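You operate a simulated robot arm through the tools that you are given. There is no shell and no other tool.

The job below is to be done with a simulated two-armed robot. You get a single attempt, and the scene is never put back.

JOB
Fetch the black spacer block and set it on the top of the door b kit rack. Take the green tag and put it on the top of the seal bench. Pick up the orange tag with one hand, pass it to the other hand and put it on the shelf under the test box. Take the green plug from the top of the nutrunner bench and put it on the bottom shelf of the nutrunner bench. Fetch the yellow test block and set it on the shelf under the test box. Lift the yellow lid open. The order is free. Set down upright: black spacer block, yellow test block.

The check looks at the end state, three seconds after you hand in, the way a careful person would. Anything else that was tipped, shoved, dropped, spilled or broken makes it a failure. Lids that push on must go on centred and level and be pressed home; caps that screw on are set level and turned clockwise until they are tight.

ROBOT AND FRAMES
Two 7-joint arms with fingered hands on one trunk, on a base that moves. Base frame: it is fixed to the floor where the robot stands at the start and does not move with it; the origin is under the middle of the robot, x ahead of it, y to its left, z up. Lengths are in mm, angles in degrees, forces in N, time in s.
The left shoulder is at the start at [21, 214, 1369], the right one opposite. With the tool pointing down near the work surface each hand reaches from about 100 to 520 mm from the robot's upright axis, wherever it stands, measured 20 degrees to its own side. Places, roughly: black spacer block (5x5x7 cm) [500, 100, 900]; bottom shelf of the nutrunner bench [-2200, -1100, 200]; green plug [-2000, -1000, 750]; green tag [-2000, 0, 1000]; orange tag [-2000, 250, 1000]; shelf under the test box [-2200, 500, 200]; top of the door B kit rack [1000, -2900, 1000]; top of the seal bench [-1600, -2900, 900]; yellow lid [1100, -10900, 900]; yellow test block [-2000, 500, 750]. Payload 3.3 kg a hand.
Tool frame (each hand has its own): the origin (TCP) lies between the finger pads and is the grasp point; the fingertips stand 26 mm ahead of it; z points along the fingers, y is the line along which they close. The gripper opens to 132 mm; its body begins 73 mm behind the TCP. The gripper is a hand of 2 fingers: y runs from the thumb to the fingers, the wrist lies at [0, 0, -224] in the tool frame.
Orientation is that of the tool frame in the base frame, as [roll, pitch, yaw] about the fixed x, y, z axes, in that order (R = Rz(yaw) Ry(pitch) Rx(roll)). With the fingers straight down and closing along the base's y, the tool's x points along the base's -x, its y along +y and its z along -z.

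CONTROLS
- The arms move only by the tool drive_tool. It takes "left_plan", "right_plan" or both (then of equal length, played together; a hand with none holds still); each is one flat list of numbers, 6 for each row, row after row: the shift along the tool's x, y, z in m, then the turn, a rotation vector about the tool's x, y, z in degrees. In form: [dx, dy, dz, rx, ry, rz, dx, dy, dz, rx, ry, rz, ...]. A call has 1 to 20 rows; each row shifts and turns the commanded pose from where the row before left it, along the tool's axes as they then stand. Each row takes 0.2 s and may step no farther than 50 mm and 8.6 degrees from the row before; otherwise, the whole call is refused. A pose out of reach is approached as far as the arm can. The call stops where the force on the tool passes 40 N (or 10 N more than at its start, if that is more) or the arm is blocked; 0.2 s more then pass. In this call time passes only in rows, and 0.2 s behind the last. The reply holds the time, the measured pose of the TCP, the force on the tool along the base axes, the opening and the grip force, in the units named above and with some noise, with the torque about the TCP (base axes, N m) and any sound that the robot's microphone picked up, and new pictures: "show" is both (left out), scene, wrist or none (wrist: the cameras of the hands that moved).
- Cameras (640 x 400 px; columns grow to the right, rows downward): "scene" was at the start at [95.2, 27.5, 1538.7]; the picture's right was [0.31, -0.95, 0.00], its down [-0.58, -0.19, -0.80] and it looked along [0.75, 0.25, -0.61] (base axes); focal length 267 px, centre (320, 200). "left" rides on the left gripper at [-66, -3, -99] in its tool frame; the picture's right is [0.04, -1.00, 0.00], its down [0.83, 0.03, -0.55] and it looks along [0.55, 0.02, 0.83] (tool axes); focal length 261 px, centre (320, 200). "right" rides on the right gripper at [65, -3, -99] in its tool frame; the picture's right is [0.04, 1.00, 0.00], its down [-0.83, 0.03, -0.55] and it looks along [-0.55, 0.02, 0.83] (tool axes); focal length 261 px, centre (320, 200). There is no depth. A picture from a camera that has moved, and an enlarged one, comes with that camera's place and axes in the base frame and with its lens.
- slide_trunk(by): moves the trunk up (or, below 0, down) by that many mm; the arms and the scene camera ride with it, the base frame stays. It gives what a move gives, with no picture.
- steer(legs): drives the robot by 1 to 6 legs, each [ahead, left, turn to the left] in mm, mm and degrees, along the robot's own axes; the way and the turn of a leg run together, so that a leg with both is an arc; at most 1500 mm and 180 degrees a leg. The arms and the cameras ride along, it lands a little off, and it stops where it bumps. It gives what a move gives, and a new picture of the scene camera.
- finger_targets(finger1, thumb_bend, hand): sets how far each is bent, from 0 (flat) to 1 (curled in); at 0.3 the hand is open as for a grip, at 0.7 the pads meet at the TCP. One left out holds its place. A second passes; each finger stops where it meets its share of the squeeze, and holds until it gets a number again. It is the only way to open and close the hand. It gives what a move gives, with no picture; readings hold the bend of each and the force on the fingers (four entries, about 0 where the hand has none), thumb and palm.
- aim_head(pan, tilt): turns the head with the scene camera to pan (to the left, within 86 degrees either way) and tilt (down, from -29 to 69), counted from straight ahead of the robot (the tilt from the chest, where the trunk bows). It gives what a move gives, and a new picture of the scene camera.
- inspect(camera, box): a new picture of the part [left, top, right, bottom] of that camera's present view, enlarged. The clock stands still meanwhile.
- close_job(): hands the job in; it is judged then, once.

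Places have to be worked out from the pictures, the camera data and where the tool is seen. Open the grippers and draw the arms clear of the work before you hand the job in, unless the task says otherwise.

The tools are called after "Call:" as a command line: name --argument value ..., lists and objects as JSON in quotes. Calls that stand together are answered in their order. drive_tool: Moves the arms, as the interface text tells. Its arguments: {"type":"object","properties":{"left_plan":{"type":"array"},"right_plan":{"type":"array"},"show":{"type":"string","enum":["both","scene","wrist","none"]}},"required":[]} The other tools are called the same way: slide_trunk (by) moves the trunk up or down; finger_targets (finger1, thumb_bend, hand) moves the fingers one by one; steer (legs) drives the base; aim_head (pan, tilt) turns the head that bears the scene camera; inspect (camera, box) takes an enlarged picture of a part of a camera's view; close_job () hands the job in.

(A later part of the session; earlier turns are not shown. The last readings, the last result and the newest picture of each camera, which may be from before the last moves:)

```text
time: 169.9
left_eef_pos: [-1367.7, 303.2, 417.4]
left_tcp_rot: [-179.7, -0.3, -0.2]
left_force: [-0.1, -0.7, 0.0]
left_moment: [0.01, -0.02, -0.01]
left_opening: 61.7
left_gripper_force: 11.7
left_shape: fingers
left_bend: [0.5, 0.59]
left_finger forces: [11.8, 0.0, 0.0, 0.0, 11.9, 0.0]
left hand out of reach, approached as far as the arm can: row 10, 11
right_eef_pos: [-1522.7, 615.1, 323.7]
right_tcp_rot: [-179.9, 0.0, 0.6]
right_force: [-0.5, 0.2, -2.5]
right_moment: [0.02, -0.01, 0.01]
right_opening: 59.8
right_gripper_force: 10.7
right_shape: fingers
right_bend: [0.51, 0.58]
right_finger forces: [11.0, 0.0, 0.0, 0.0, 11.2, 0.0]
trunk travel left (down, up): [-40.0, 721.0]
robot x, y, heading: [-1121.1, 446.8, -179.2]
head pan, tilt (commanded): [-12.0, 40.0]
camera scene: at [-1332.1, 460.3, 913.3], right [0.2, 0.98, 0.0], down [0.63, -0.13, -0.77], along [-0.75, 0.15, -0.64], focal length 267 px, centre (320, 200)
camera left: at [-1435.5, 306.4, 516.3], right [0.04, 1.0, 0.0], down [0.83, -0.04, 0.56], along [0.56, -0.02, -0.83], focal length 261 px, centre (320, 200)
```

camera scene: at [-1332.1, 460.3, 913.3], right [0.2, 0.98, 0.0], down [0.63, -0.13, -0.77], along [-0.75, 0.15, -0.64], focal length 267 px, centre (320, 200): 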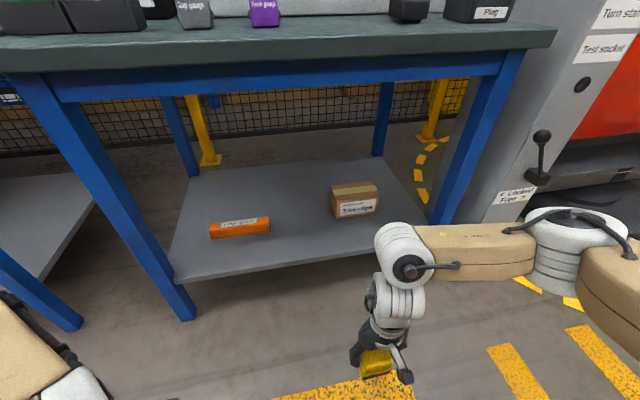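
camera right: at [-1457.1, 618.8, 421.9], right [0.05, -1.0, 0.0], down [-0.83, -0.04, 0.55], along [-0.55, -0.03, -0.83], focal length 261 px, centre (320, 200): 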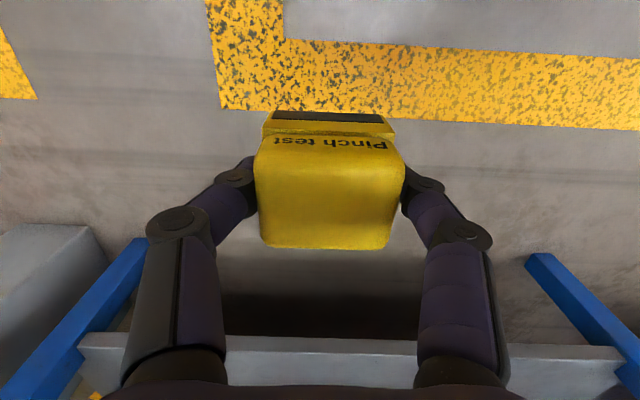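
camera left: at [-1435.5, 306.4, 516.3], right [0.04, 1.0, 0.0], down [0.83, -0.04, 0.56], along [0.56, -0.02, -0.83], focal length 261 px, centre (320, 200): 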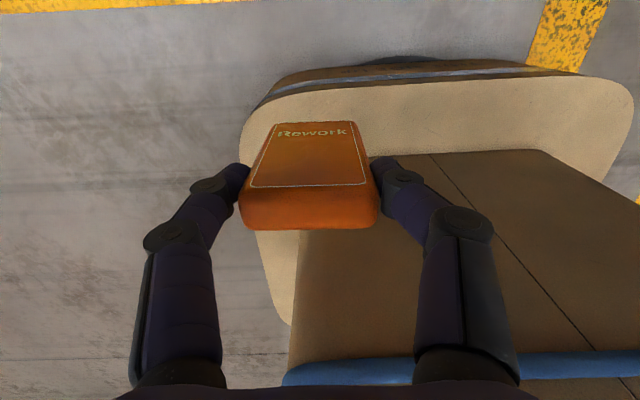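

The left hand is tucked at x'≈245. I look to the left to see where its elbow sits relative to the bench leg.

Call:
aim_head --pan 45 --tilt 40

Call:
aim_head --pan -50 --tilt 35

```text
time: 171.2
left_eef_pos: [-1369.1, 304.3, 418.9]
left_tcp_rot: [-179.7, -0.2, -0.1]
left_force: [0.2, 0.4, -0.3]
left_moment: [0.01, -0.01, 0.0]
left_opening: 61.6
left_gripper_force: 11.7
left_shape: fingers
left_bend: [0.5, 0.59]
left_finger forces: [11.9, 0.0, 0.0, 0.0, 11.9, 0.1]
right_eef_pos: [-1521.9, 615.6, 322.8]
right_tcp_rot: [-180.0, 0.0, 0.7]
right_force: [0.4, 0.4, -2.4]
right_moment: [-0.01, 0.0, -0.01]
right_opening: 59.6
right_gripper_force: 11.9
right_shape: fingers
right_bend: [0.51, 0.58]
right_finger forces: [11.0, 0.0, 0.0, 0.0, 11.1, 0.0]
trunk travel left (down, up): [-40.0, 721.0]
robot x, y, heading: [-1125.5, 445.0, -179.3]
head pan, tilt (commanded): [45.0, 40.0]
camera scene: at [-1308.2, 382.8, 913.3], right [-0.71, 0.7, 0.0], down [0.45, 0.46, -0.77], along [-0.54, -0.55, -0.64], focal length 267 px, centre (320, 200)
```

scene: 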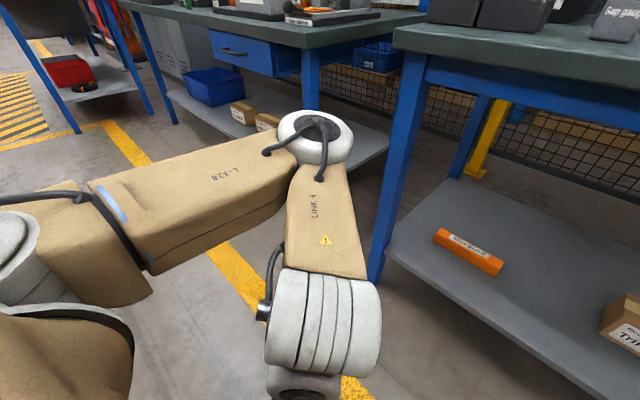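

```text
time: 172.9
left_eef_pos: [-1369.4, 303.2, 418.3]
left_tcp_rot: [-179.8, -0.3, -0.2]
left_force: [0.2, 0.4, -0.7]
left_moment: [0.03, -0.05, 0.0]
left_opening: 61.7
left_gripper_force: 12.4
left_shape: fingers
left_bend: [0.5, 0.59]
left_finger forces: [11.9, 0.0, 0.1, 0.0, 11.8, 0.1]
right_eef_pos: [-1521.9, 614.9, 323.7]
right_tcp_rot: [180.0, 0.0, 0.7]
right_force: [-0.2, -0.3, -3.1]
right_moment: [0.01, 0.05, 0.01]
right_opening: 59.7
right_gripper_force: 11.6
right_shape: fingers
right_bend: [0.51, 0.58]
right_finger forces: [11.1, 0.1, 0.0, 0.0, 11.1, 0.1]
trunk travel left (down, up): [-40.0, 721.0]
robot x, y, heading: [-1123.6, 445.1, -179.3]
head pan, tilt (commanded): [-50.0, 35.0]
camera scene: at [-1306.2, 510.3, 920.8], right [0.76, 0.65, 0.0], down [0.37, -0.43, -0.82], along [-0.53, 0.62, -0.57], focal length 267 px, centre (320, 200)
```

scene: 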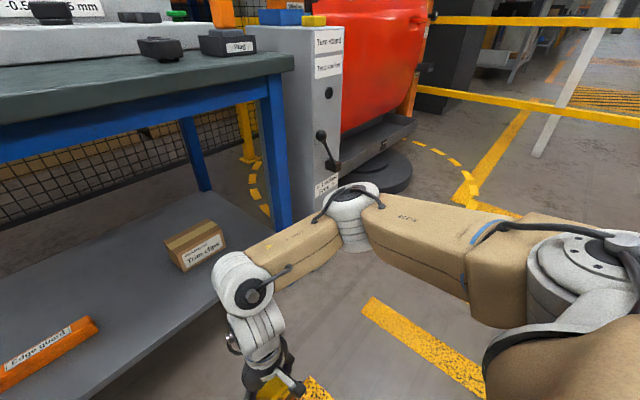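

The tucked left elbow points forward at about x'≈455, y'≈355 — it would hit the bench leg. I move the left hand out to the side and back instead, and check where its elbow goes.

Call:
drive_tool --left_plan '[0, 0.045, 0, 0, 0, 0, 0, 0.045, 0, 0, 0, 0, 0, 0.045, 0, 0, 0, 0, 0, 0.045, 0, 0, 0, 0, 0, 0.045, 0, 0, 0, 0, 0, 0.045, 0, 0, 0, 0, 0.045, 0, 0, 0, 0, 0, 0.045, 0, 0, 0, 0, 0, 0.04, 0, 0, 0, 0, 0]' --show "none"

Call:
aim_head --pan 55 --tilt 40

```text
time: 174.9
left_eef_pos: [-1354.6, 148.4, 343.8]
left_tcp_rot: [-179.7, -0.3, 0.0]
left_force: [0.2, -0.7, 0.2]
left_moment: [-0.02, 0.04, -0.02]
left_opening: 61.8
left_gripper_force: 12.2
left_shape: fingers
left_bend: [0.49, 0.59]
left_finger forces: [11.8, 0.0, 0.0, 0.0, 12.0, 0.1]
left hand out of reach, approached as far as the arm can: row 1, 2, 3, 4, 5, 7, 8, 9
right_eef_pos: [-1521.6, 613.8, 322.1]
right_tcp_rot: [-179.9, 0.0, 0.7]
right_force: [0.0, 0.2, -2.1]
right_moment: [0.01, 0.01, 0.01]
right_opening: 59.8
right_gripper_force: 11.7
right_shape: fingers
right_bend: [0.51, 0.58]
right_finger forces: [11.2, 0.0, 0.0, 0.1, 11.1, 0.0]
trunk travel left (down, up): [-40.0, 721.0]
robot x, y, heading: [-1120.6, 444.5, -179.5]
head pan, tilt (commanded): [-50.0, 35.0]
```

```text
time: 176.7
left_eef_pos: [-1355.5, 148.0, 344.5]
left_tcp_rot: [-179.7, -0.3, -0.1]
left_force: [-0.2, -0.4, -0.9]
left_moment: [-0.02, -0.02, 0.01]
left_opening: 61.8
left_gripper_force: 11.4
left_shape: fingers
left_bend: [0.49, 0.59]
left_finger forces: [12.0, 0.1, 0.0, 0.0, 11.9, 0.1]
right_eef_pos: [-1522.4, 613.6, 323.4]
right_tcp_rot: [179.9, 0.0, 0.6]
right_force: [0.3, -0.6, -2.6]
right_moment: [0.0, -0.01, 0.0]
right_opening: 59.9
right_gripper_force: 11.3
right_shape: fingers
right_bend: [0.51, 0.58]
right_finger forces: [11.2, 0.0, 0.0, 0.1, 11.1, 0.0]
trunk travel left (down, up): [-40.0, 721.0]
robot x, y, heading: [-1123.3, 442.6, -179.3]
head pan, tilt (commanded): [55.0, 40.0]
camera scene: at [-1296.7, 373.3, 913.3], right [-0.83, 0.56, 0.0], down [0.36, 0.53, -0.77], along [-0.43, -0.63, -0.64], focal length 267 px, centre (320, 200)
```

scene: 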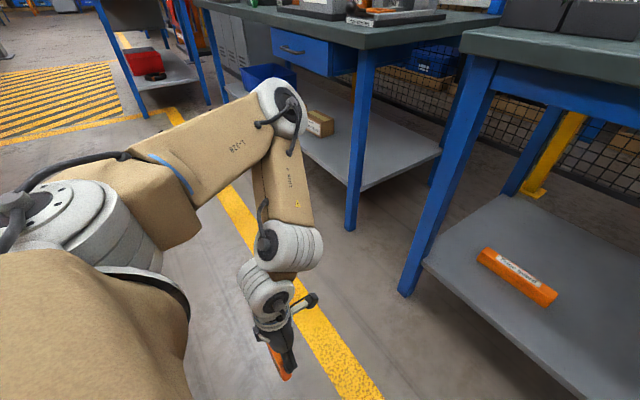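

Sideways is no better. I instead raise the left hand high (above bench-top level) so its whole arm stays above the bench while the right hand works at the shelf.

Call:
drive_tool --left_plan '[-0.005, -0.007, -0.047, 0, 0, 0, -0.005, -0.007, -0.047, 0, 0, 0, -0.005, -0.007, -0.047, 0, 0, 0, -0.005, -0.007, -0.047, 0, 0, 0, -0.005, -0.007, -0.047, 0, 0, 0, -0.005, -0.007, -0.047, 0, 0, 0, -0.005, -0.007, -0.047, 0, 0, 0, -0.005, -0.007, -0.047, 0, 0, 0, -0.005, -0.007, -0.047, 0, 0, 0, -0.005, -0.007, -0.047, 0, 0, 0, -0.005, -0.007, -0.047, 0, 0, 0, -0.005, -0.007, -0.047, 0, 0, 0, -0.005, -0.007, -0.047, 0, 0, 0, -0.005, -0.007, -0.047, 0, 0, 0]' --show "scene"

```text
time: 179.7
left_eef_pos: [-1492.1, 300.1, 740.2]
left_tcp_rot: [-179.7, -0.2, -0.1]
left_force: [-0.6, 0.0, 0.2]
left_moment: [-0.03, 0.02, 0.03]
left_opening: 61.7
left_gripper_force: 11.7
left_shape: fingers
left_bend: [0.49, 0.59]
left_finger forces: [11.5, 0.0, 0.0, 0.0, 11.5, 0.0]
left hand out of reach, approached as far as the arm can: row 1, 2, 3, 4, 9, 10, 11, 12, 13, 14
right_eef_pos: [-1521.6, 614.5, 323.4]
right_tcp_rot: [-179.9, 0.0, 0.6]
right_force: [-0.3, -0.9, -2.2]
right_moment: [-0.01, -0.01, 0.02]
right_opening: 59.5
right_gripper_force: 11.1
right_shape: fingers
right_bend: [0.51, 0.58]
right_finger forces: [11.3, 0.0, 0.0, 0.1, 11.1, 0.1]
trunk travel left (down, up): [-40.0, 721.0]
robot x, y, heading: [-1119.7, 447.8, -179.2]
head pan, tilt (commanded): [55.0, 40.0]
camera scene: at [-1296.7, 373.1, 913.3], right [-0.83, 0.56, 0.0], down [0.36, 0.53, -0.77], along [-0.43, -0.63, -0.64], focal length 267 px, centre (320, 200)
```

scene: 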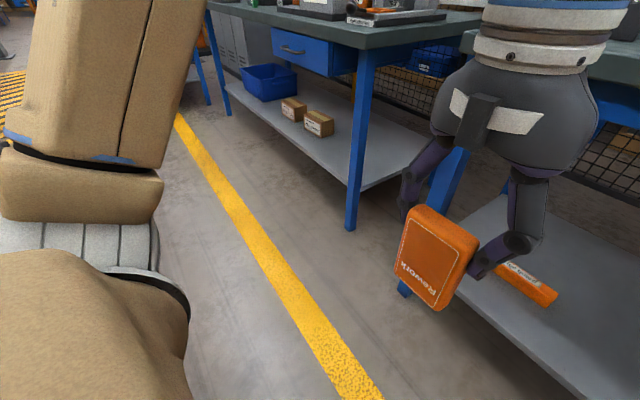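

The left arm tops out at z≈740 with a vertical tool, so I swing it to a horizontal forward-pointing tool about its wrist while drawing back; that puts the tag at z≈960, above the bench items.

Call:
drive_tool --left_plan '[-0.0142, 0, -0.0019, 0, -7.5, 0, -0.0143, 0, -0.0039, 0, -7.5, 0, -0.0147, 0, -0.0058, 0, -7.5, 0, -0.0153, 0, -0.0076, 0, -7.5, 0, -0.0162, 0, -0.0094, 0, -7.5, 0, -0.0173, 0, -0.011, 0, -7.5, 0, -0.0186, 0, -0.0125, 0, -7.5, 0, -0.0201, 0, -0.0138, 0, -7.5, 0, -0.0217, 0, -0.0149, 0, -7.5, 0, -0.0235, 0, -0.0158, 0, -7.5, 0, -0.0253, 0, -0.0164, 0, -7.5, 0, -0.0272, 0, -0.0168, 0, -7.5, 0]' --show "both"

Call:
aim_head --pan 35 --tilt 0

```text
time: 182.3
left_eef_pos: [-1689.5, 292.2, 895.1]
left_tcp_rot: [-130.7, 89.7, 48.9]
left_force: [-0.4, 0.4, 0.6]
left_moment: [-0.04, -0.05, -0.01]
left_opening: 61.5
left_gripper_force: 11.2
left_shape: fingers
left_bend: [0.49, 0.59]
left_finger forces: [11.3, 0.0, 0.0, 0.0, 11.3, 0.1]
left hand out of reach, approached as far as the arm can: row 3, 4, 5, 6, 7, 8, 9, 10, 11, 12
right_eef_pos: [-1522.4, 613.9, 323.9]
right_tcp_rot: [-179.9, 0.0, 0.6]
right_force: [1.8, 0.6, -2.4]
right_moment: [-0.01, 0.0, 0.02]
right_opening: 59.7
right_gripper_force: 10.9
right_shape: fingers
right_bend: [0.51, 0.58]
right_finger forces: [11.2, 0.1, 0.1, 0.0, 11.1, 0.0]
trunk travel left (down, up): [-40.0, 721.0]
robot x, y, heading: [-1122.5, 446.8, -179.4]
head pan, tilt (commanded): [55.0, 40.0]
camera scene: at [-1296.7, 373.4, 913.3], right [-0.83, 0.56, 0.0], down [0.36, 0.53, -0.77], along [-0.43, -0.63, -0.64], focal length 267 px, centre (320, 200)
camera left: at [-1592.6, 294.1, 962.1], right [0.0, 1.0, -0.04], down [0.56, -0.03, -0.83], along [-0.83, -0.02, -0.56], focal length 261 px, centre (320, 200)
```

scene: 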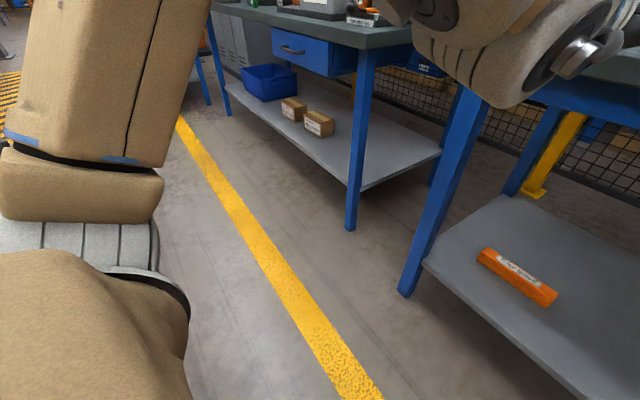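
left: 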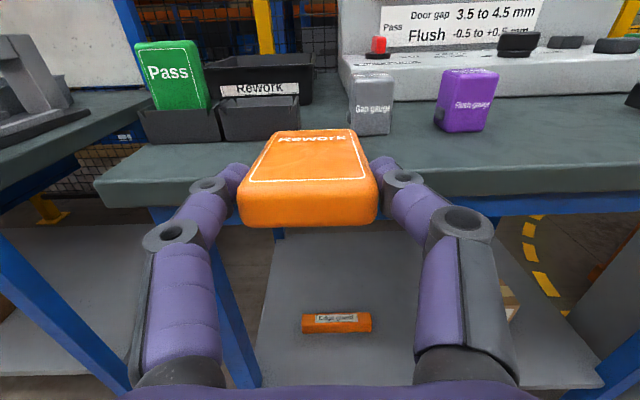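

```text
time: 183.4
left_eef_pos: [-1689.9, 291.5, 894.9]
left_tcp_rot: [-147.7, 89.5, 32.1]
left_force: [-0.5, 0.2, -0.3]
left_moment: [-0.01, -0.08, -0.01]
left_opening: 61.4
left_gripper_force: 11.3
left_shape: fingers
left_bend: [0.49, 0.59]
left_finger forces: [11.4, 0.1, 0.1, 0.0, 11.3, 0.1]
right_eef_pos: [-1521.8, 614.8, 323.6]
right_tcp_rot: [-179.9, 0.1, 0.7]
right_force: [-0.3, 0.2, -3.4]
right_moment: [0.0, -0.03, -0.03]
right_opening: 59.7
right_gripper_force: 11.0
right_shape: fingers
right_bend: [0.51, 0.58]
right_finger forces: [11.2, 0.0, 0.0, 0.1, 11.1, 0.0]
trunk travel left (down, up): [-40.0, 721.0]
robot x, y, heading: [-1124.1, 445.7, -179.2]
head pan, tilt (commanded): [35.0, 0.0]
camera scene: at [-1322.0, 391.0, 976.9], right [-0.58, 0.81, 0.0], down [0.0, 0.0, -1.0], along [-0.81, -0.58, 0.0], focal length 267 px, centre (320, 200)
```

scene: 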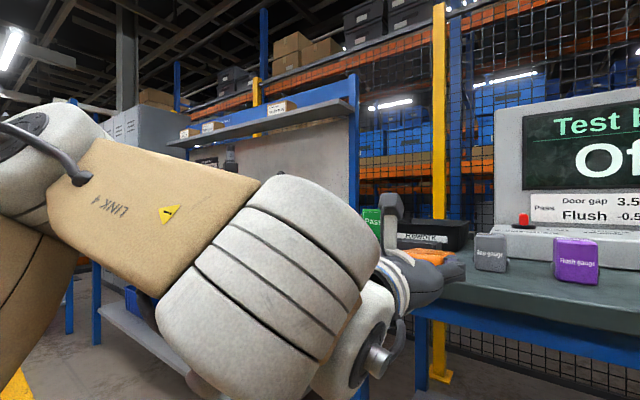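

With the left tool horizontal, raising the trunk ~100 mm puts the whole left arm above the bench items, and it also makes the right arm reach down straighter (less elbow sideways). I raise the trunk and lower the right hand back to shelf level.

Call:
slide_trunk --by 105

Call:
drive_tool --right_plan '[0.005, 0.005, 0.035, 0, 0, 0, 0.005, 0.005, 0.035, 0, 0, 0, 0.005, 0.005, 0.03, 0, 0, 0]' --show "none"

Call:
aim_head --pan -45 --tilt 40

Call:
aim_head --pan 20 --tilt 20

```text
time: 184.7
left_eef_pos: [-1693.4, 294.2, 998.8]
left_tcp_rot: [-144.1, 89.6, 35.8]
left_force: [-0.8, 0.2, -0.2]
left_moment: [-0.02, -0.06, -0.04]
left_opening: 61.8
left_gripper_force: 11.6
left_shape: fingers
left_bend: [0.49, 0.59]
left_finger forces: [11.5, 0.0, 0.1, 0.0, 11.4, 0.0]
right_eef_pos: [-1522.0, 614.6, 428.5]
right_tcp_rot: [-179.9, -0.1, 0.7]
right_force: [-0.5, 0.7, -2.5]
right_moment: [-0.01, -0.03, -0.02]
right_opening: 59.9
right_gripper_force: 10.9
right_shape: fingers
right_bend: [0.51, 0.58]
right_finger forces: [11.1, 0.1, 0.1, 0.1, 11.1, 0.0]
trunk travel left (down, up): [-145.0, 616.0]
robot x, y, heading: [-1124.7, 442.8, -179.1]
head pan, tilt (commanded): [35.0, 0.0]
```

```text
time: 185.5
left_eef_pos: [-1692.2, 294.4, 998.9]
left_tcp_rot: [-139.6, 89.6, 40.4]
left_force: [-0.4, -0.3, 0.1]
left_moment: [0.0, -0.06, 0.01]
left_opening: 61.6
left_gripper_force: 11.1
left_shape: fingers
left_bend: [0.49, 0.59]
left_finger forces: [11.4, 0.0, 0.0, 0.1, 11.3, 0.1]
right_eef_pos: [-1509.0, 600.1, 327.9]
right_tcp_rot: [-179.8, 0.0, 0.6]
right_force: [-0.5, 0.5, -3.2]
right_moment: [0.01, 0.03, -0.02]
right_opening: 60.1
right_gripper_force: 11.0
right_shape: fingers
right_bend: [0.51, 0.58]
right_finger forces: [11.0, 0.1, 0.1, 0.1, 11.1, 0.0]
trunk travel left (down, up): [-145.0, 616.0]
robot x, y, heading: [-1123.6, 447.4, -179.1]
head pan, tilt (commanded): [35.0, 0.0]
```

```text
time: 187.1
left_eef_pos: [-1692.3, 294.4, 999.5]
left_tcp_rot: [-138.8, 89.6, 41.0]
left_force: [0.1, 0.1, 0.1]
left_moment: [0.01, -0.04, -0.04]
left_opening: 61.6
left_gripper_force: 11.3
left_shape: fingers
left_bend: [0.49, 0.59]
left_finger forces: [11.4, 0.1, 0.1, 0.2, 11.5, 0.0]
right_eef_pos: [-1508.4, 601.2, 327.8]
right_tcp_rot: [179.9, 0.0, 0.6]
right_force: [-0.9, -0.2, -2.1]
right_moment: [0.03, 0.0, -0.01]
right_opening: 59.7
right_gripper_force: 11.1
right_shape: fingers
right_bend: [0.51, 0.58]
right_finger forces: [11.0, 0.1, 0.0, 0.1, 11.1, 0.1]
trunk travel left (down, up): [-145.0, 616.0]
robot x, y, heading: [-1123.3, 442.8, -179.1]
head pan, tilt (commanded): [-45.0, 40.0]
camera scene: at [-1269.6, 503.4, 1024.1], right [0.7, 0.72, 0.0], down [0.46, -0.45, -0.77], along [-0.55, 0.54, -0.64], focal length 267 px, centre (320, 200)
```

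scene: 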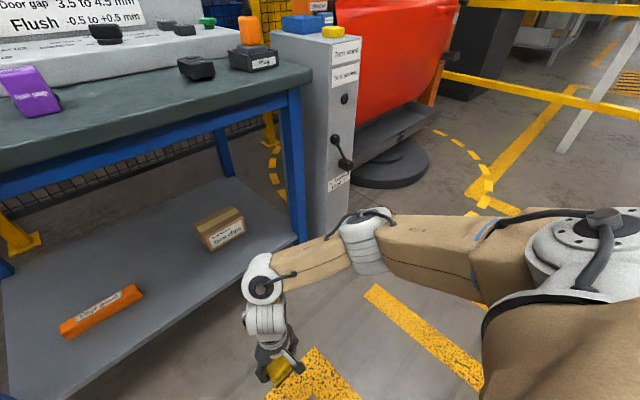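

```text
time: 188.4
left_eef_pos: [-1692.4, 293.9, 999.1]
left_tcp_rot: [-138.5, 89.6, 41.5]
left_force: [0.3, -0.1, 1.2]
left_moment: [0.0, -0.08, 0.01]
left_opening: 61.7
left_gripper_force: 11.1
left_shape: fingers
left_bend: [0.49, 0.59]
left_finger forces: [11.3, 0.1, 0.0, 0.0, 11.3, 0.1]
right_eef_pos: [-1507.8, 601.5, 329.0]
right_tcp_rot: [-180.0, 0.0, 0.6]
right_force: [0.2, 1.0, -2.8]
right_moment: [0.03, 0.05, -0.05]
right_opening: 59.6
right_gripper_force: 10.9
right_shape: fingers
right_bend: [0.51, 0.58]
right_finger forces: [11.0, 0.2, 0.0, 0.1, 11.0, 0.0]
trunk travel left (down, up): [-145.0, 616.0]
robot x, y, heading: [-1125.1, 443.9, -179.4]
head pan, tilt (commanded): [20.0, 20.0]
camera scene: at [-1295.9, 411.2, 1055.4], right [-0.35, 0.94, 0.0], down [0.32, 0.12, -0.94], along [-0.88, -0.33, -0.34], focal length 267 px, centre (320, 200)
```

scene: 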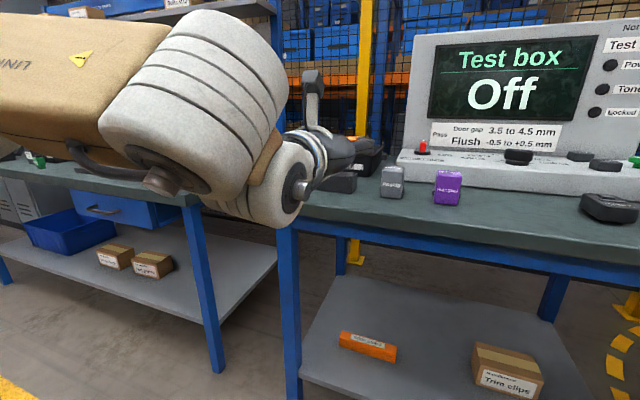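

Now the left arm rides above the bench and the right elbow is well inside the legs. I lower the block to ~25 mm above shelf level, shift the left hand 60 mm left (clear of the test box edge), and then drive in.

Call:
drive_tool --right_plan '[0, 0, 0.017, 0, 0, 0, 0, 0, 0.017, 0, 0, 0]' --left_plan '[0, 0.03, 0, 0, 0, 0, 0, 0.03, 0, 0, 0, 0]' --show "none"

Call:
steer --legs '[[200, 0, 0]]'

Call:
aim_head --pan -10 --tilt 40

```text
time: 189.0
left_eef_pos: [-1690.9, 233.0, 997.8]
left_tcp_rot: [-140.0, 89.7, 39.8]
left_force: [0.1, 0.5, 0.2]
left_moment: [0.01, -0.04, -0.02]
left_opening: 61.9
left_gripper_force: 11.6
left_shape: fingers
left_bend: [0.49, 0.59]
left_finger forces: [11.4, 0.1, 0.0, 0.0, 11.5, 0.0]
right_eef_pos: [-1506.6, 600.5, 293.8]
right_tcp_rot: [-179.9, 0.0, 0.6]
right_force: [-0.2, 0.1, -3.0]
right_moment: [0.0, 0.02, 0.0]
right_opening: 60.0
right_gripper_force: 11.6
right_shape: fingers
right_bend: [0.51, 0.58]
right_finger forces: [11.0, 0.0, 0.0, 0.0, 11.1, 0.1]
trunk travel left (down, up): [-145.0, 616.0]
robot x, y, heading: [-1121.7, 443.8, -179.5]
head pan, tilt (commanded): [20.0, 20.0]
```

```text
time: 190.6
left_eef_pos: [-1884.9, 230.1, 997.2]
left_tcp_rot: [-138.9, 89.6, 41.1]
left_force: [-0.1, 0.0, 0.0]
left_moment: [0.01, -0.06, 0.02]
left_opening: 61.7
left_gripper_force: 11.8
left_shape: fingers
left_bend: [0.49, 0.59]
left_finger forces: [11.5, 0.0, 0.0, 0.0, 11.3, 0.1]
right_eef_pos: [-1700.3, 599.4, 292.9]
right_tcp_rot: [-180.0, 0.0, 0.7]
right_force: [0.0, 0.2, -2.6]
right_moment: [0.0, 0.0, 0.02]
right_opening: 59.8
right_gripper_force: 11.2
right_shape: fingers
right_bend: [0.51, 0.58]
right_finger forces: [11.0, 0.0, 0.1, 0.0, 11.0, 0.1]
trunk travel left (down, up): [-145.0, 616.0]
robot x, y, heading: [-1318.8, 440.5, -179.4]
head pan, tilt (commanded): [20.0, 20.0]
camera scene: at [-1490.3, 408.6, 1055.4], right [-0.35, 0.94, 0.0], down [0.32, 0.12, -0.94], along [-0.88, -0.33, -0.34], focal length 267 px, centre (320, 200)
```

scene: 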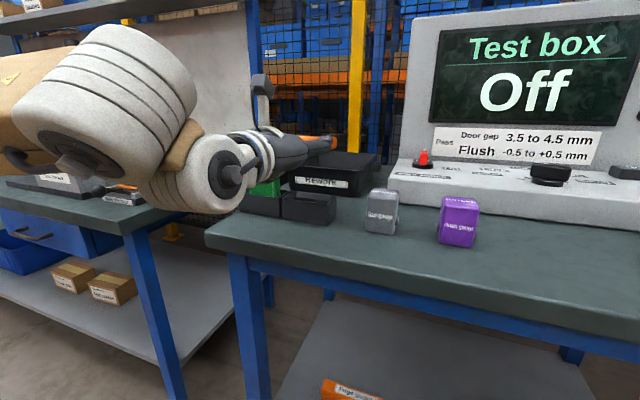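

```text
time: 191.6
left_eef_pos: [-1885.3, 231.5, 996.5]
left_tcp_rot: [-139.9, 89.7, 40.1]
left_force: [-0.6, -0.5, -0.1]
left_moment: [0.03, -0.01, -0.01]
left_opening: 61.6
left_gripper_force: 11.9
left_shape: fingers
left_bend: [0.49, 0.59]
left_finger forces: [11.4, 0.0, 0.1, 0.0, 11.5, 0.0]
right_eef_pos: [-1700.7, 598.7, 293.0]
right_tcp_rot: [-180.0, 0.0, 0.6]
right_force: [0.3, 0.7, -2.3]
right_moment: [0.02, 0.01, 0.03]
right_opening: 59.6
right_gripper_force: 10.5
right_shape: fingers
right_bend: [0.51, 0.58]
right_finger forces: [10.9, 0.0, 0.0, 0.0, 11.1, 0.0]
trunk travel left (down, up): [-145.0, 616.0]
robot x, y, heading: [-1319.6, 442.2, -179.2]
head pan, tilt (commanded): [-10.0, 40.0]
camera scene: at [-1487.2, 455.2, 1024.1], right [0.16, 0.99, 0.0], down [0.63, -0.1, -0.77], along [-0.76, 0.12, -0.64], focal length 267 px, centre (320, 200)
```

scene: 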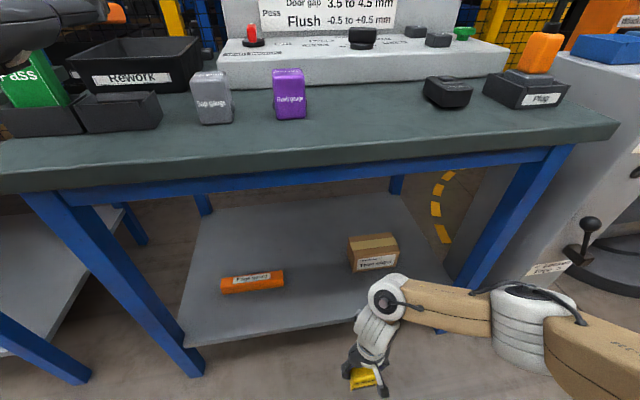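

Good so far. To keep the right elbow clear of the bench apron I extend the right arm 45 mm further forward and lower the trunk 20 mm (compensating the hand), then drive the remaining 145 mm.

Call:
slide_trunk --by -20

Call:
drive_tool --right_plan '[-0.022, 0, -0.01, 0, 0, 0, -0.022, 0, -0.01, 0, 0, 0]' --show "none"

Call:
steer --legs '[[80, 0, 0]]'

```text
time: 192.2
left_eef_pos: [-1886.0, 230.6, 977.3]
left_tcp_rot: [-138.6, 89.7, 41.4]
left_force: [0.5, 0.0, 0.3]
left_moment: [0.03, -0.05, 0.02]
left_opening: 61.6
left_gripper_force: 11.1
left_shape: fingers
left_bend: [0.49, 0.59]
left_finger forces: [11.4, 0.1, 0.0, 0.2, 11.4, 0.0]
right_eef_pos: [-1701.1, 598.4, 274.8]
right_tcp_rot: [-180.0, 0.0, 0.8]
right_force: [0.0, -0.4, -3.7]
right_moment: [-0.02, 0.01, -0.04]
right_opening: 59.8
right_gripper_force: 11.3
right_shape: fingers
right_bend: [0.51, 0.58]
right_finger forces: [11.0, 0.1, 0.0, 0.0, 11.0, 0.1]
trunk travel left (down, up): [-125.0, 636.0]
robot x, y, heading: [-1318.1, 444.6, -179.1]
head pan, tilt (commanded): [-10.0, 40.0]
```

```text
time: 192.8
left_eef_pos: [-1885.9, 231.0, 977.3]
left_tcp_rot: [-140.3, 89.6, 39.8]
left_force: [-0.2, 0.6, -0.3]
left_moment: [0.04, -0.05, -0.02]
left_opening: 61.6
left_gripper_force: 12.0
left_shape: fingers
left_bend: [0.49, 0.59]
left_finger forces: [11.5, 0.0, 0.0, 0.1, 11.4, 0.0]
right_eef_pos: [-1745.0, 596.4, 291.1]
right_tcp_rot: [-180.0, 0.0, 0.9]
right_force: [0.1, 0.7, -2.9]
right_moment: [0.01, 0.04, 0.0]
right_opening: 59.4
right_gripper_force: 10.5
right_shape: fingers
right_bend: [0.51, 0.58]
right_finger forces: [10.9, 0.0, 0.1, 0.1, 10.8, 0.0]
trunk travel left (down, up): [-125.0, 636.0]
robot x, y, heading: [-1316.1, 444.1, -179.4]
head pan, tilt (commanded): [-10.0, 40.0]
```

```text
time: 193.9
left_eef_pos: [-1967.1, 231.0, 977.1]
left_tcp_rot: [-140.2, 89.6, 39.6]
left_force: [-0.1, 1.1, 0.3]
left_moment: [-0.02, -0.05, 0.03]
left_opening: 61.5
left_gripper_force: 12.0
left_shape: fingers
left_bend: [0.49, 0.59]
left_finger forces: [11.4, 0.0, 0.1, 0.0, 11.3, 0.0]
right_eef_pos: [-1825.7, 598.0, 290.8]
right_tcp_rot: [-180.0, 0.0, 0.6]
right_force: [0.4, -0.5, -2.4]
right_moment: [0.01, 0.02, -0.01]
right_opening: 59.6
right_gripper_force: 10.7
right_shape: fingers
right_bend: [0.51, 0.58]
right_finger forces: [10.9, 0.1, 0.0, 0.0, 11.0, 0.0]
trunk travel left (down, up): [-125.0, 636.0]
robot x, y, heading: [-1398.5, 436.5, -179.5]
head pan, tilt (commanded): [-10.0, 40.0]
camera scene: at [-1574.9, 454.5, 1003.2], right [0.16, 0.99, 0.0], down [0.63, -0.1, -0.77], along [-0.76, 0.12, -0.64], focal length 267 px, centre (320, 200)
```

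scene: 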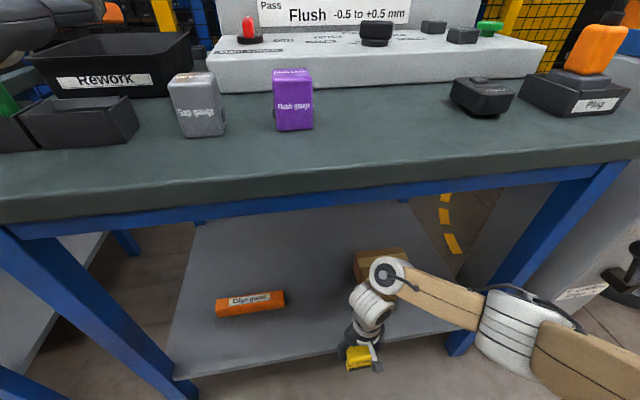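

Everything is clear; the block is just at the shelf's front edge. I drive the last 75 mm.

Call:
steer --legs '[[78, 0, 0]]'

Call:
inspect --camera "right" --box '[0, 0, 640, 400]'

Call:
inspect --camera "scene" --box '[280, 220, 480, 370]'

```text
time: 194.9
left_eef_pos: [-2046.4, 231.6, 977.1]
left_tcp_rot: [-142.3, 89.5, 37.4]
left_force: [0.5, 0.3, 0.3]
left_moment: [0.01, -0.05, 0.0]
left_opening: 61.6
left_gripper_force: 11.4
left_shape: fingers
left_bend: [0.49, 0.59]
left_finger forces: [11.4, 0.0, 0.0, 0.0, 11.4, 0.0]
right_eef_pos: [-1903.8, 598.3, 291.2]
right_tcp_rot: [-180.0, -0.1, 0.4]
right_force: [-0.3, 0.2, -2.5]
right_moment: [0.0, 0.01, 0.0]
right_opening: 59.6
right_gripper_force: 11.2
right_shape: fingers
right_bend: [0.51, 0.58]
right_finger forces: [10.9, 0.1, 0.0, 0.1, 10.9, 0.0]
trunk travel left (down, up): [-125.0, 636.0]
robot x, y, heading: [-1481.0, 442.5, -180.0]
head pan, tilt (commanded): [-10.0, 40.0]
camera scene: at [-1653.7, 454.6, 1003.2], right [0.17, 0.99, 0.0], down [0.63, -0.11, -0.77], along [-0.75, 0.13, -0.64], focal length 267 px, centre (320, 200)
```

scene: 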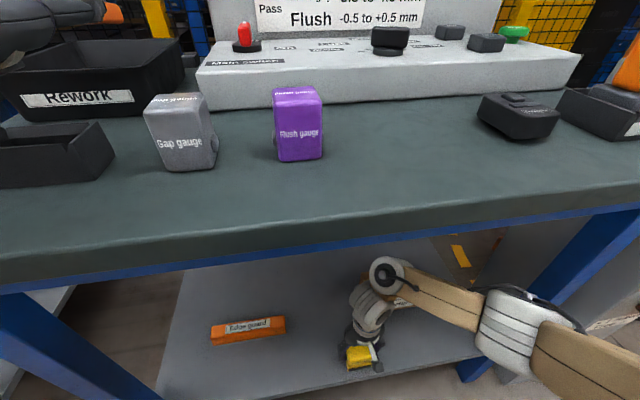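

```text
1.00 times, centred on (320, 200) of right (not enlarged: the box is as wide or as high as the picture)
camera zoom: at [-1838.1, 602.0, 390.2], right [0.05, -1.0, 0.0], down [-0.83, -0.04, 0.55], along [-0.55, -0.03, -0.83], focal length 261 px, centre (320, 200)
```

zoom: 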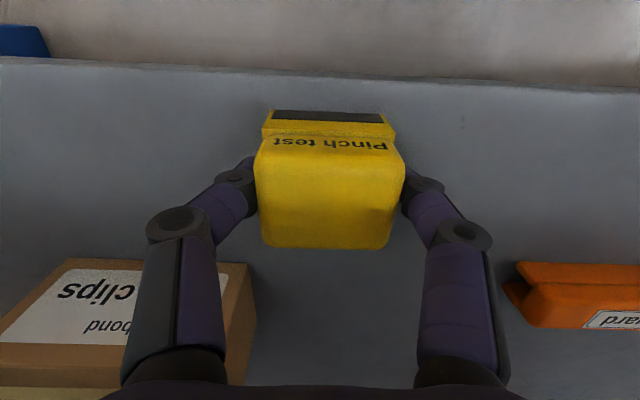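

```text
2.67 times, centred on (380, 295) of scene
camera zoom: at [-1653.7, 454.6, 1003.2], right [0.17, 0.99, 0.0], down [0.63, -0.11, -0.77], along [-0.75, 0.13, -0.64], focal length 712 px, centre (160, -53)
```

zoom: 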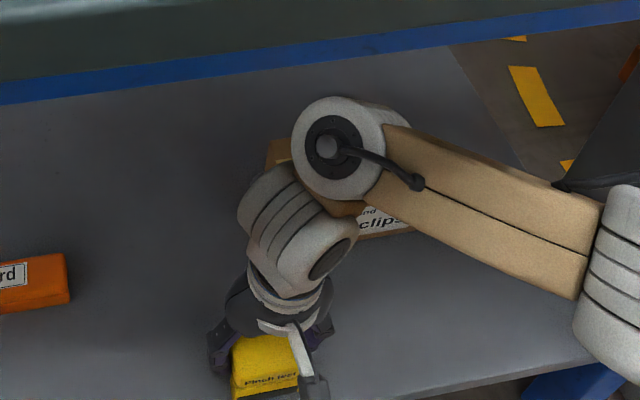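

The block's front would sit only ~15 mm inside the shelf edge, so I drive 25 mm more, then lower it.

Call:
steer --legs '[[27, 0, 0]]'

Call:
drive_tool --right_plan '[0, 0, 0.008, 0, 0, 0, 0, 0, 0.004, 0, 0, 0]' --show "wrist"

```text
time: 195.8
left_eef_pos: [-2074.3, 232.7, 977.1]
left_tcp_rot: [-144.4, 89.6, 35.2]
left_force: [0.2, -0.2, 0.3]
left_moment: [-0.02, -0.04, 0.01]
left_opening: 61.7
left_gripper_force: 12.0
left_shape: fingers
left_bend: [0.49, 0.59]
left_finger forces: [11.3, 0.1, 0.0, 0.0, 11.4, 0.0]
right_eef_pos: [-1931.0, 597.5, 291.0]
right_tcp_rot: [-180.0, -0.2, 0.3]
right_force: [-0.8, -0.1, -1.8]
right_moment: [0.0, 0.0, 0.0]
right_opening: 59.8
right_gripper_force: 10.5
right_shape: fingers
right_bend: [0.51, 0.58]
right_finger forces: [11.0, 0.1, 0.0, 0.0, 10.9, 0.0]
trunk travel left (down, up): [-125.0, 636.0]
robot x, y, heading: [-1506.0, 437.6, -179.5]
head pan, tilt (commanded): [-10.0, 40.0]
camera scene: at [-1680.9, 454.5, 1003.2], right [0.17, 0.99, 0.0], down [0.63, -0.11, -0.77], along [-0.75, 0.13, -0.64], focal length 267 px, centre (320, 200)
```

scene: 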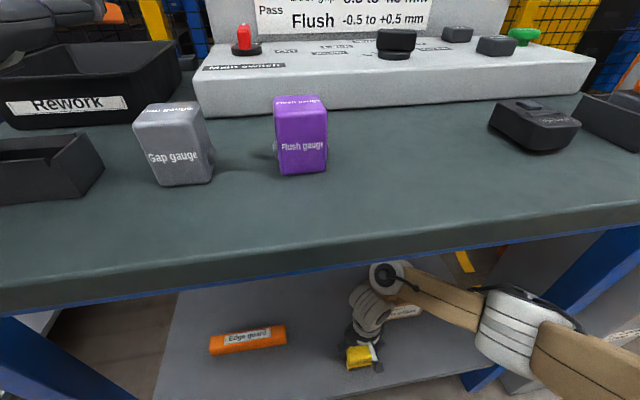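

```text
time: 196.3
left_eef_pos: [-2074.0, 232.2, 976.1]
left_tcp_rot: [-146.8, 89.7, 32.9]
left_force: [-0.5, 0.3, 0.2]
left_moment: [0.01, -0.01, -0.02]
left_opening: 61.9
left_gripper_force: 11.5
left_shape: fingers
left_bend: [0.49, 0.59]
left_finger forces: [11.4, 0.0, 0.1, 0.0, 11.4, 0.0]
right_eef_pos: [-1929.8, 597.4, 280.0]
right_tcp_rot: [180.0, -0.1, 0.4]
right_force: [0.1, -0.8, -2.6]
right_moment: [-0.02, 0.0, -0.01]
right_opening: 59.6
right_gripper_force: 11.0
right_shape: fingers
right_bend: [0.51, 0.58]
right_finger forces: [10.9, 0.0, 0.0, 0.0, 11.0, 0.0]
trunk travel left (down, up): [-125.0, 636.0]
robot x, y, heading: [-1502.4, 438.5, -179.5]
head pan, tilt (commanded): [-10.0, 40.0]
camera right: at [-1865.3, 601.9, 378.1], right [0.05, -1.0, 0.0], down [-0.83, -0.04, 0.55], along [-0.55, -0.03, -0.83], focal length 261 px, centre (320, 200)
```

right: 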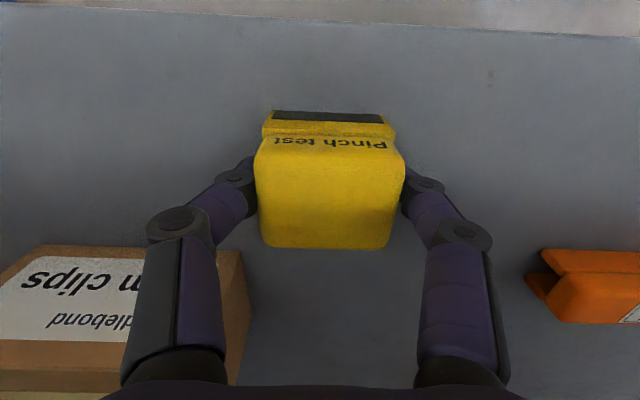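

Lowering continues in small steps with force checks.

Call:
drive_tool --right_plan '[0, 0, 0.004, 0, 0, 0]' --show "none"

Call:
drive_tool --right_plan '[0, 0, 0.003, 0, 0, 0]' --show "none"

Call:
drive_tool --right_plan '[0, 0, 0.003, 0, 0, 0]' --show "wrist"

```text
time: 196.8
left_eef_pos: [-2073.6, 231.4, 977.9]
left_tcp_rot: [-139.0, 89.7, 40.7]
left_force: [0.9, -0.5, -0.1]
left_moment: [0.03, -0.07, -0.02]
left_opening: 61.6
left_gripper_force: 11.0
left_shape: fingers
left_bend: [0.49, 0.59]
left_finger forces: [11.4, 0.0, 0.0, 0.0, 11.5, 0.1]
right_eef_pos: [-1931.7, 598.5, 275.9]
right_tcp_rot: [180.0, 0.0, 0.4]
right_force: [0.8, 0.1, 8.3]
right_moment: [0.08, -0.01, 0.01]
right_opening: 58.8
right_gripper_force: 10.6
right_shape: fingers
right_bend: [0.51, 0.59]
right_finger forces: [9.7, 0.0, 0.1, 0.1, 11.3, 0.0]
trunk travel left (down, up): [-125.0, 636.0]
robot x, y, heading: [-1504.4, 438.2, -179.8]
head pan, tilt (commanded): [-10.0, 40.0]
```

```text
time: 197.2
left_eef_pos: [-2072.3, 230.7, 975.7]
left_tcp_rot: [-140.4, 89.6, 39.2]
left_force: [0.2, 0.9, 0.3]
left_moment: [0.01, -0.07, -0.02]
left_opening: 61.4
left_gripper_force: 11.3
left_shape: fingers
left_bend: [0.49, 0.59]
left_finger forces: [11.4, 0.1, 0.1, 0.1, 11.4, 0.1]
right_eef_pos: [-1930.0, 598.9, 272.5]
right_tcp_rot: [-179.9, 0.1, 0.4]
right_force: [-1.4, 1.3, 7.7]
right_moment: [0.07, -0.01, -0.03]
right_opening: 57.0
right_gripper_force: 9.8
right_shape: fingers
right_bend: [0.53, 0.59]
right_finger forces: [9.0, 0.0, 0.0, 0.1, 10.9, 0.1]
trunk travel left (down, up): [-125.0, 636.0]
robot x, y, heading: [-1505.7, 440.1, -179.8]
head pan, tilt (commanded): [-10.0, 40.0]
```

```text
time: 197.6
left_eef_pos: [-2072.5, 231.7, 977.1]
left_tcp_rot: [-141.6, 89.6, 38.0]
left_force: [-0.3, -0.6, -0.7]
left_moment: [0.01, -0.04, -0.05]
left_opening: 61.6
left_gripper_force: 11.4
left_shape: fingers
left_bend: [0.49, 0.59]
left_finger forces: [11.5, 0.0, 0.0, 0.0, 11.5, 0.0]
right_eef_pos: [-1930.6, 598.3, 269.7]
right_tcp_rot: [-179.9, 0.1, 0.4]
right_force: [-0.2, 1.2, 6.7]
right_moment: [0.07, 0.01, 0.01]
right_opening: 54.8
right_gripper_force: 9.4
right_shape: fingers
right_bend: [0.54, 0.6]
right_finger forces: [8.5, 0.0, 0.0, 0.1, 10.2, 0.1]
trunk travel left (down, up): [-125.0, 636.0]
robot x, y, heading: [-1502.0, 440.2, -179.7]
head pan, tilt (commanded): [-10.0, 40.0]
camera right: at [-1865.2, 602.5, 368.2], right [0.05, -1.0, 0.0], down [-0.83, -0.04, 0.55], along [-0.55, -0.03, -0.83], focal length 261 px, centre (320, 200)
```

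right: 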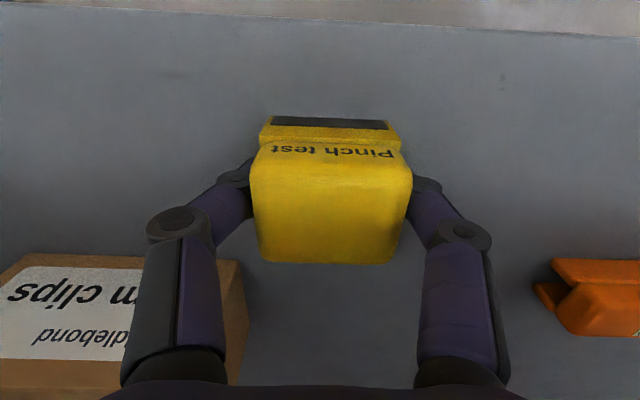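

Contact with the shelf is established (Fz ≈ 7–8 N). I relax the grip gradually and open the right hand.

Call:
finger_targets --hand "right" --finger1 0.55 --thumb_bend 0.6

Call:
finger_targets --hand "right" --finger1 0.45 --thumb_bend 0.5

Call:
finger_targets --hand "right" --finger1 0.42 --thumb_bend 0.42

Call:
inspect --camera "right" --box '[160, 80, 480, 280]'

```text
time: 198.6
left_eef_pos: [-2074.4, 231.7, 977.2]
left_tcp_rot: [-143.9, 89.6, 35.6]
left_force: [-1.1, -0.1, 0.4]
left_moment: [0.02, -0.07, 0.03]
left_opening: 61.6
left_gripper_force: 11.3
left_shape: fingers
left_bend: [0.49, 0.59]
left_finger forces: [11.4, 0.1, 0.0, 0.0, 11.4, 0.1]
right_eef_pos: [-1930.7, 598.3, 269.0]
right_tcp_rot: [180.0, 0.0, 0.4]
right_force: [0.7, 0.2, 1.2]
right_moment: [-0.01, -0.01, -0.01]
right_opening: 55.7
right_gripper_force: 4.4
right_shape: fingers
right_bend: [0.51, 0.58]
right_finger forces: [4.1, 0.1, 0.1, 0.0, 5.2, 0.0]
trunk travel left (down, up): [-125.0, 636.0]
robot x, y, heading: [-1504.7, 439.7, -179.7]
head pan, tilt (commanded): [-10.0, 40.0]
```

```text
time: 199.6
left_eef_pos: [-2074.4, 231.8, 977.0]
left_tcp_rot: [-144.1, 89.6, 35.5]
left_force: [-0.8, -0.2, -0.4]
left_moment: [0.01, -0.05, 0.04]
left_opening: 61.8
left_gripper_force: 11.0
left_shape: fingers
left_bend: [0.49, 0.59]
left_finger forces: [11.4, 0.0, 0.0, 0.0, 11.4, 0.1]
right_eef_pos: [-1931.1, 599.5, 269.4]
right_tcp_rot: [-180.0, 0.0, 0.4]
right_force: [-0.3, -0.3, 0.1]
right_moment: [-0.02, -0.02, 0.0]
right_opening: 74.2
right_gripper_force: 0.1
right_shape: fingers
right_bend: [0.45, 0.5]
right_finger forces: [0.1, 0.1, 0.0, 0.0, 0.1, 0.1]
trunk travel left (down, up): [-125.0, 636.0]
robot x, y, heading: [-1504.5, 440.0, -179.8]
head pan, tilt (commanded): [-10.0, 40.0]
```

```text
time: 200.6
left_eef_pos: [-2073.5, 231.9, 976.6]
left_tcp_rot: [-144.3, 89.5, 35.5]
left_force: [0.5, -0.4, 0.1]
left_moment: [-0.01, -0.06, 0.01]
left_opening: 61.8
left_gripper_force: 11.9
left_shape: fingers
left_bend: [0.49, 0.59]
left_finger forces: [11.4, 0.1, 0.0, 0.1, 11.3, 0.1]
right_eef_pos: [-1929.8, 598.1, 269.0]
right_tcp_rot: [-179.9, -0.2, 0.4]
right_force: [-0.3, 0.3, -0.1]
right_moment: [0.0, 0.02, -0.01]
right_opening: 93.3
right_gripper_force: 0.1
right_shape: fingers
right_bend: [0.42, 0.42]
right_finger forces: [0.0, 0.1, 0.0, 0.1, 0.1, 0.0]
trunk travel left (down, up): [-125.0, 636.0]
robot x, y, heading: [-1505.5, 438.5, -179.8]
head pan, tilt (commanded): [-10.0, 40.0]
```

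```text
2.00 times, centred on (320, 180) of right
camera zoom: at [-1865.3, 602.4, 368.2], right [0.05, -1.0, 0.0], down [-0.83, -0.04, 0.55], along [-0.55, -0.03, -0.83], focal length 521 px, centre (320, 240)
```

zoom: 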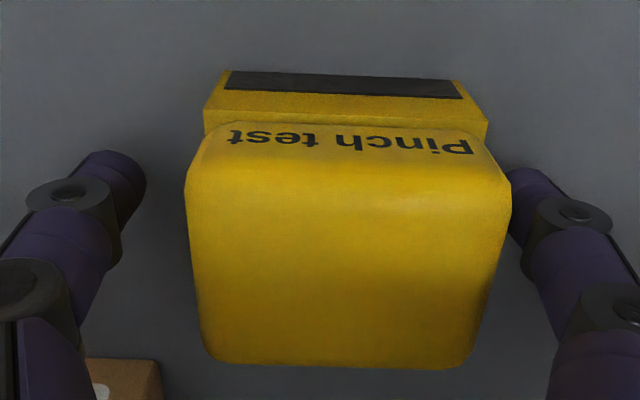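

The block stands released; I centre the open fingers around it (6 mm), rise 80 mm straight up, and check.

Call:
drive_tool --right_plan '[0, 0.006, 0, 0, 0, 0, 0, 0, -0.02, 0, 0, 0, 0, 0, -0.02, 0, 0, 0, 0, 0, -0.02, 0, 0, 0, 0, 0, -0.02, 0, 0, 0]' --show "both"

```text
time: 201.8
left_eef_pos: [-2073.3, 231.7, 976.6]
left_tcp_rot: [-143.7, 89.6, 36.0]
left_force: [-0.4, 0.5, 0.1]
left_moment: [0.02, -0.07, -0.04]
left_opening: 61.5
left_gripper_force: 11.5
left_shape: fingers
left_bend: [0.49, 0.59]
left_finger forces: [11.4, 0.0, 0.0, 0.0, 11.4, 0.0]
right_eef_pos: [-1928.9, 592.2, 349.5]
right_tcp_rot: [-179.9, 0.0, 0.4]
right_force: [0.2, 0.2, 0.9]
right_moment: [-0.03, 0.04, 0.0]
right_opening: 93.4
right_gripper_force: 0.0
right_shape: fingers
right_bend: [0.42, 0.42]
right_finger forces: [0.0, 0.0, 0.1, 0.0, 0.0, 0.0]
trunk travel left (down, up): [-125.0, 636.0]
robot x, y, heading: [-1505.1, 442.6, -179.5]
head pan, tilt (commanded): [-10.0, 40.0]
camera scene: at [-1680.8, 454.5, 1003.2], right [0.17, 0.99, 0.0], down [0.63, -0.11, -0.77], along [-0.76, 0.13, -0.64], focal length 267 px, centre (320, 200)
camera right: at [-1865.0, 596.9, 447.7], right [0.05, -1.0, 0.0], down [-0.83, -0.04, 0.55], along [-0.55, -0.02, -0.83], focal length 261 px, centre (320, 200)
```

scene: 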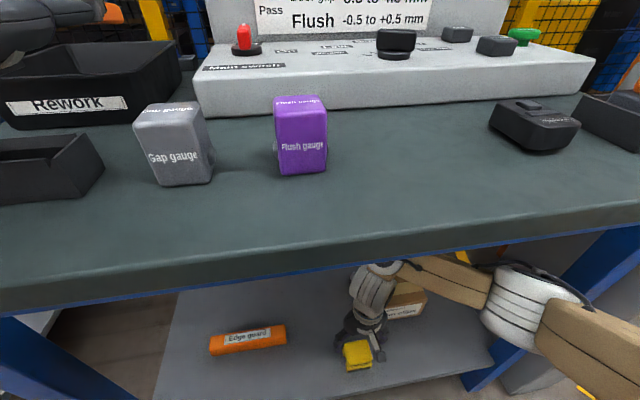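
right: 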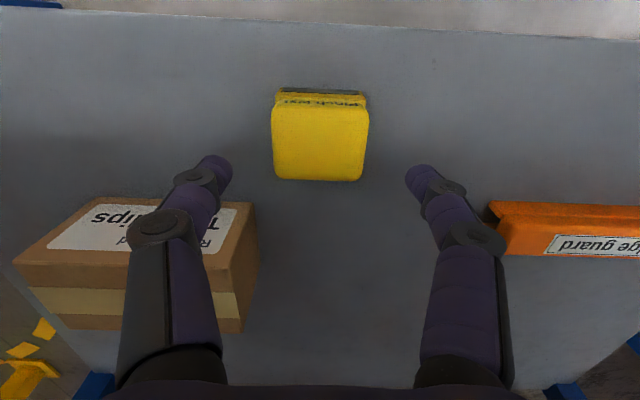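

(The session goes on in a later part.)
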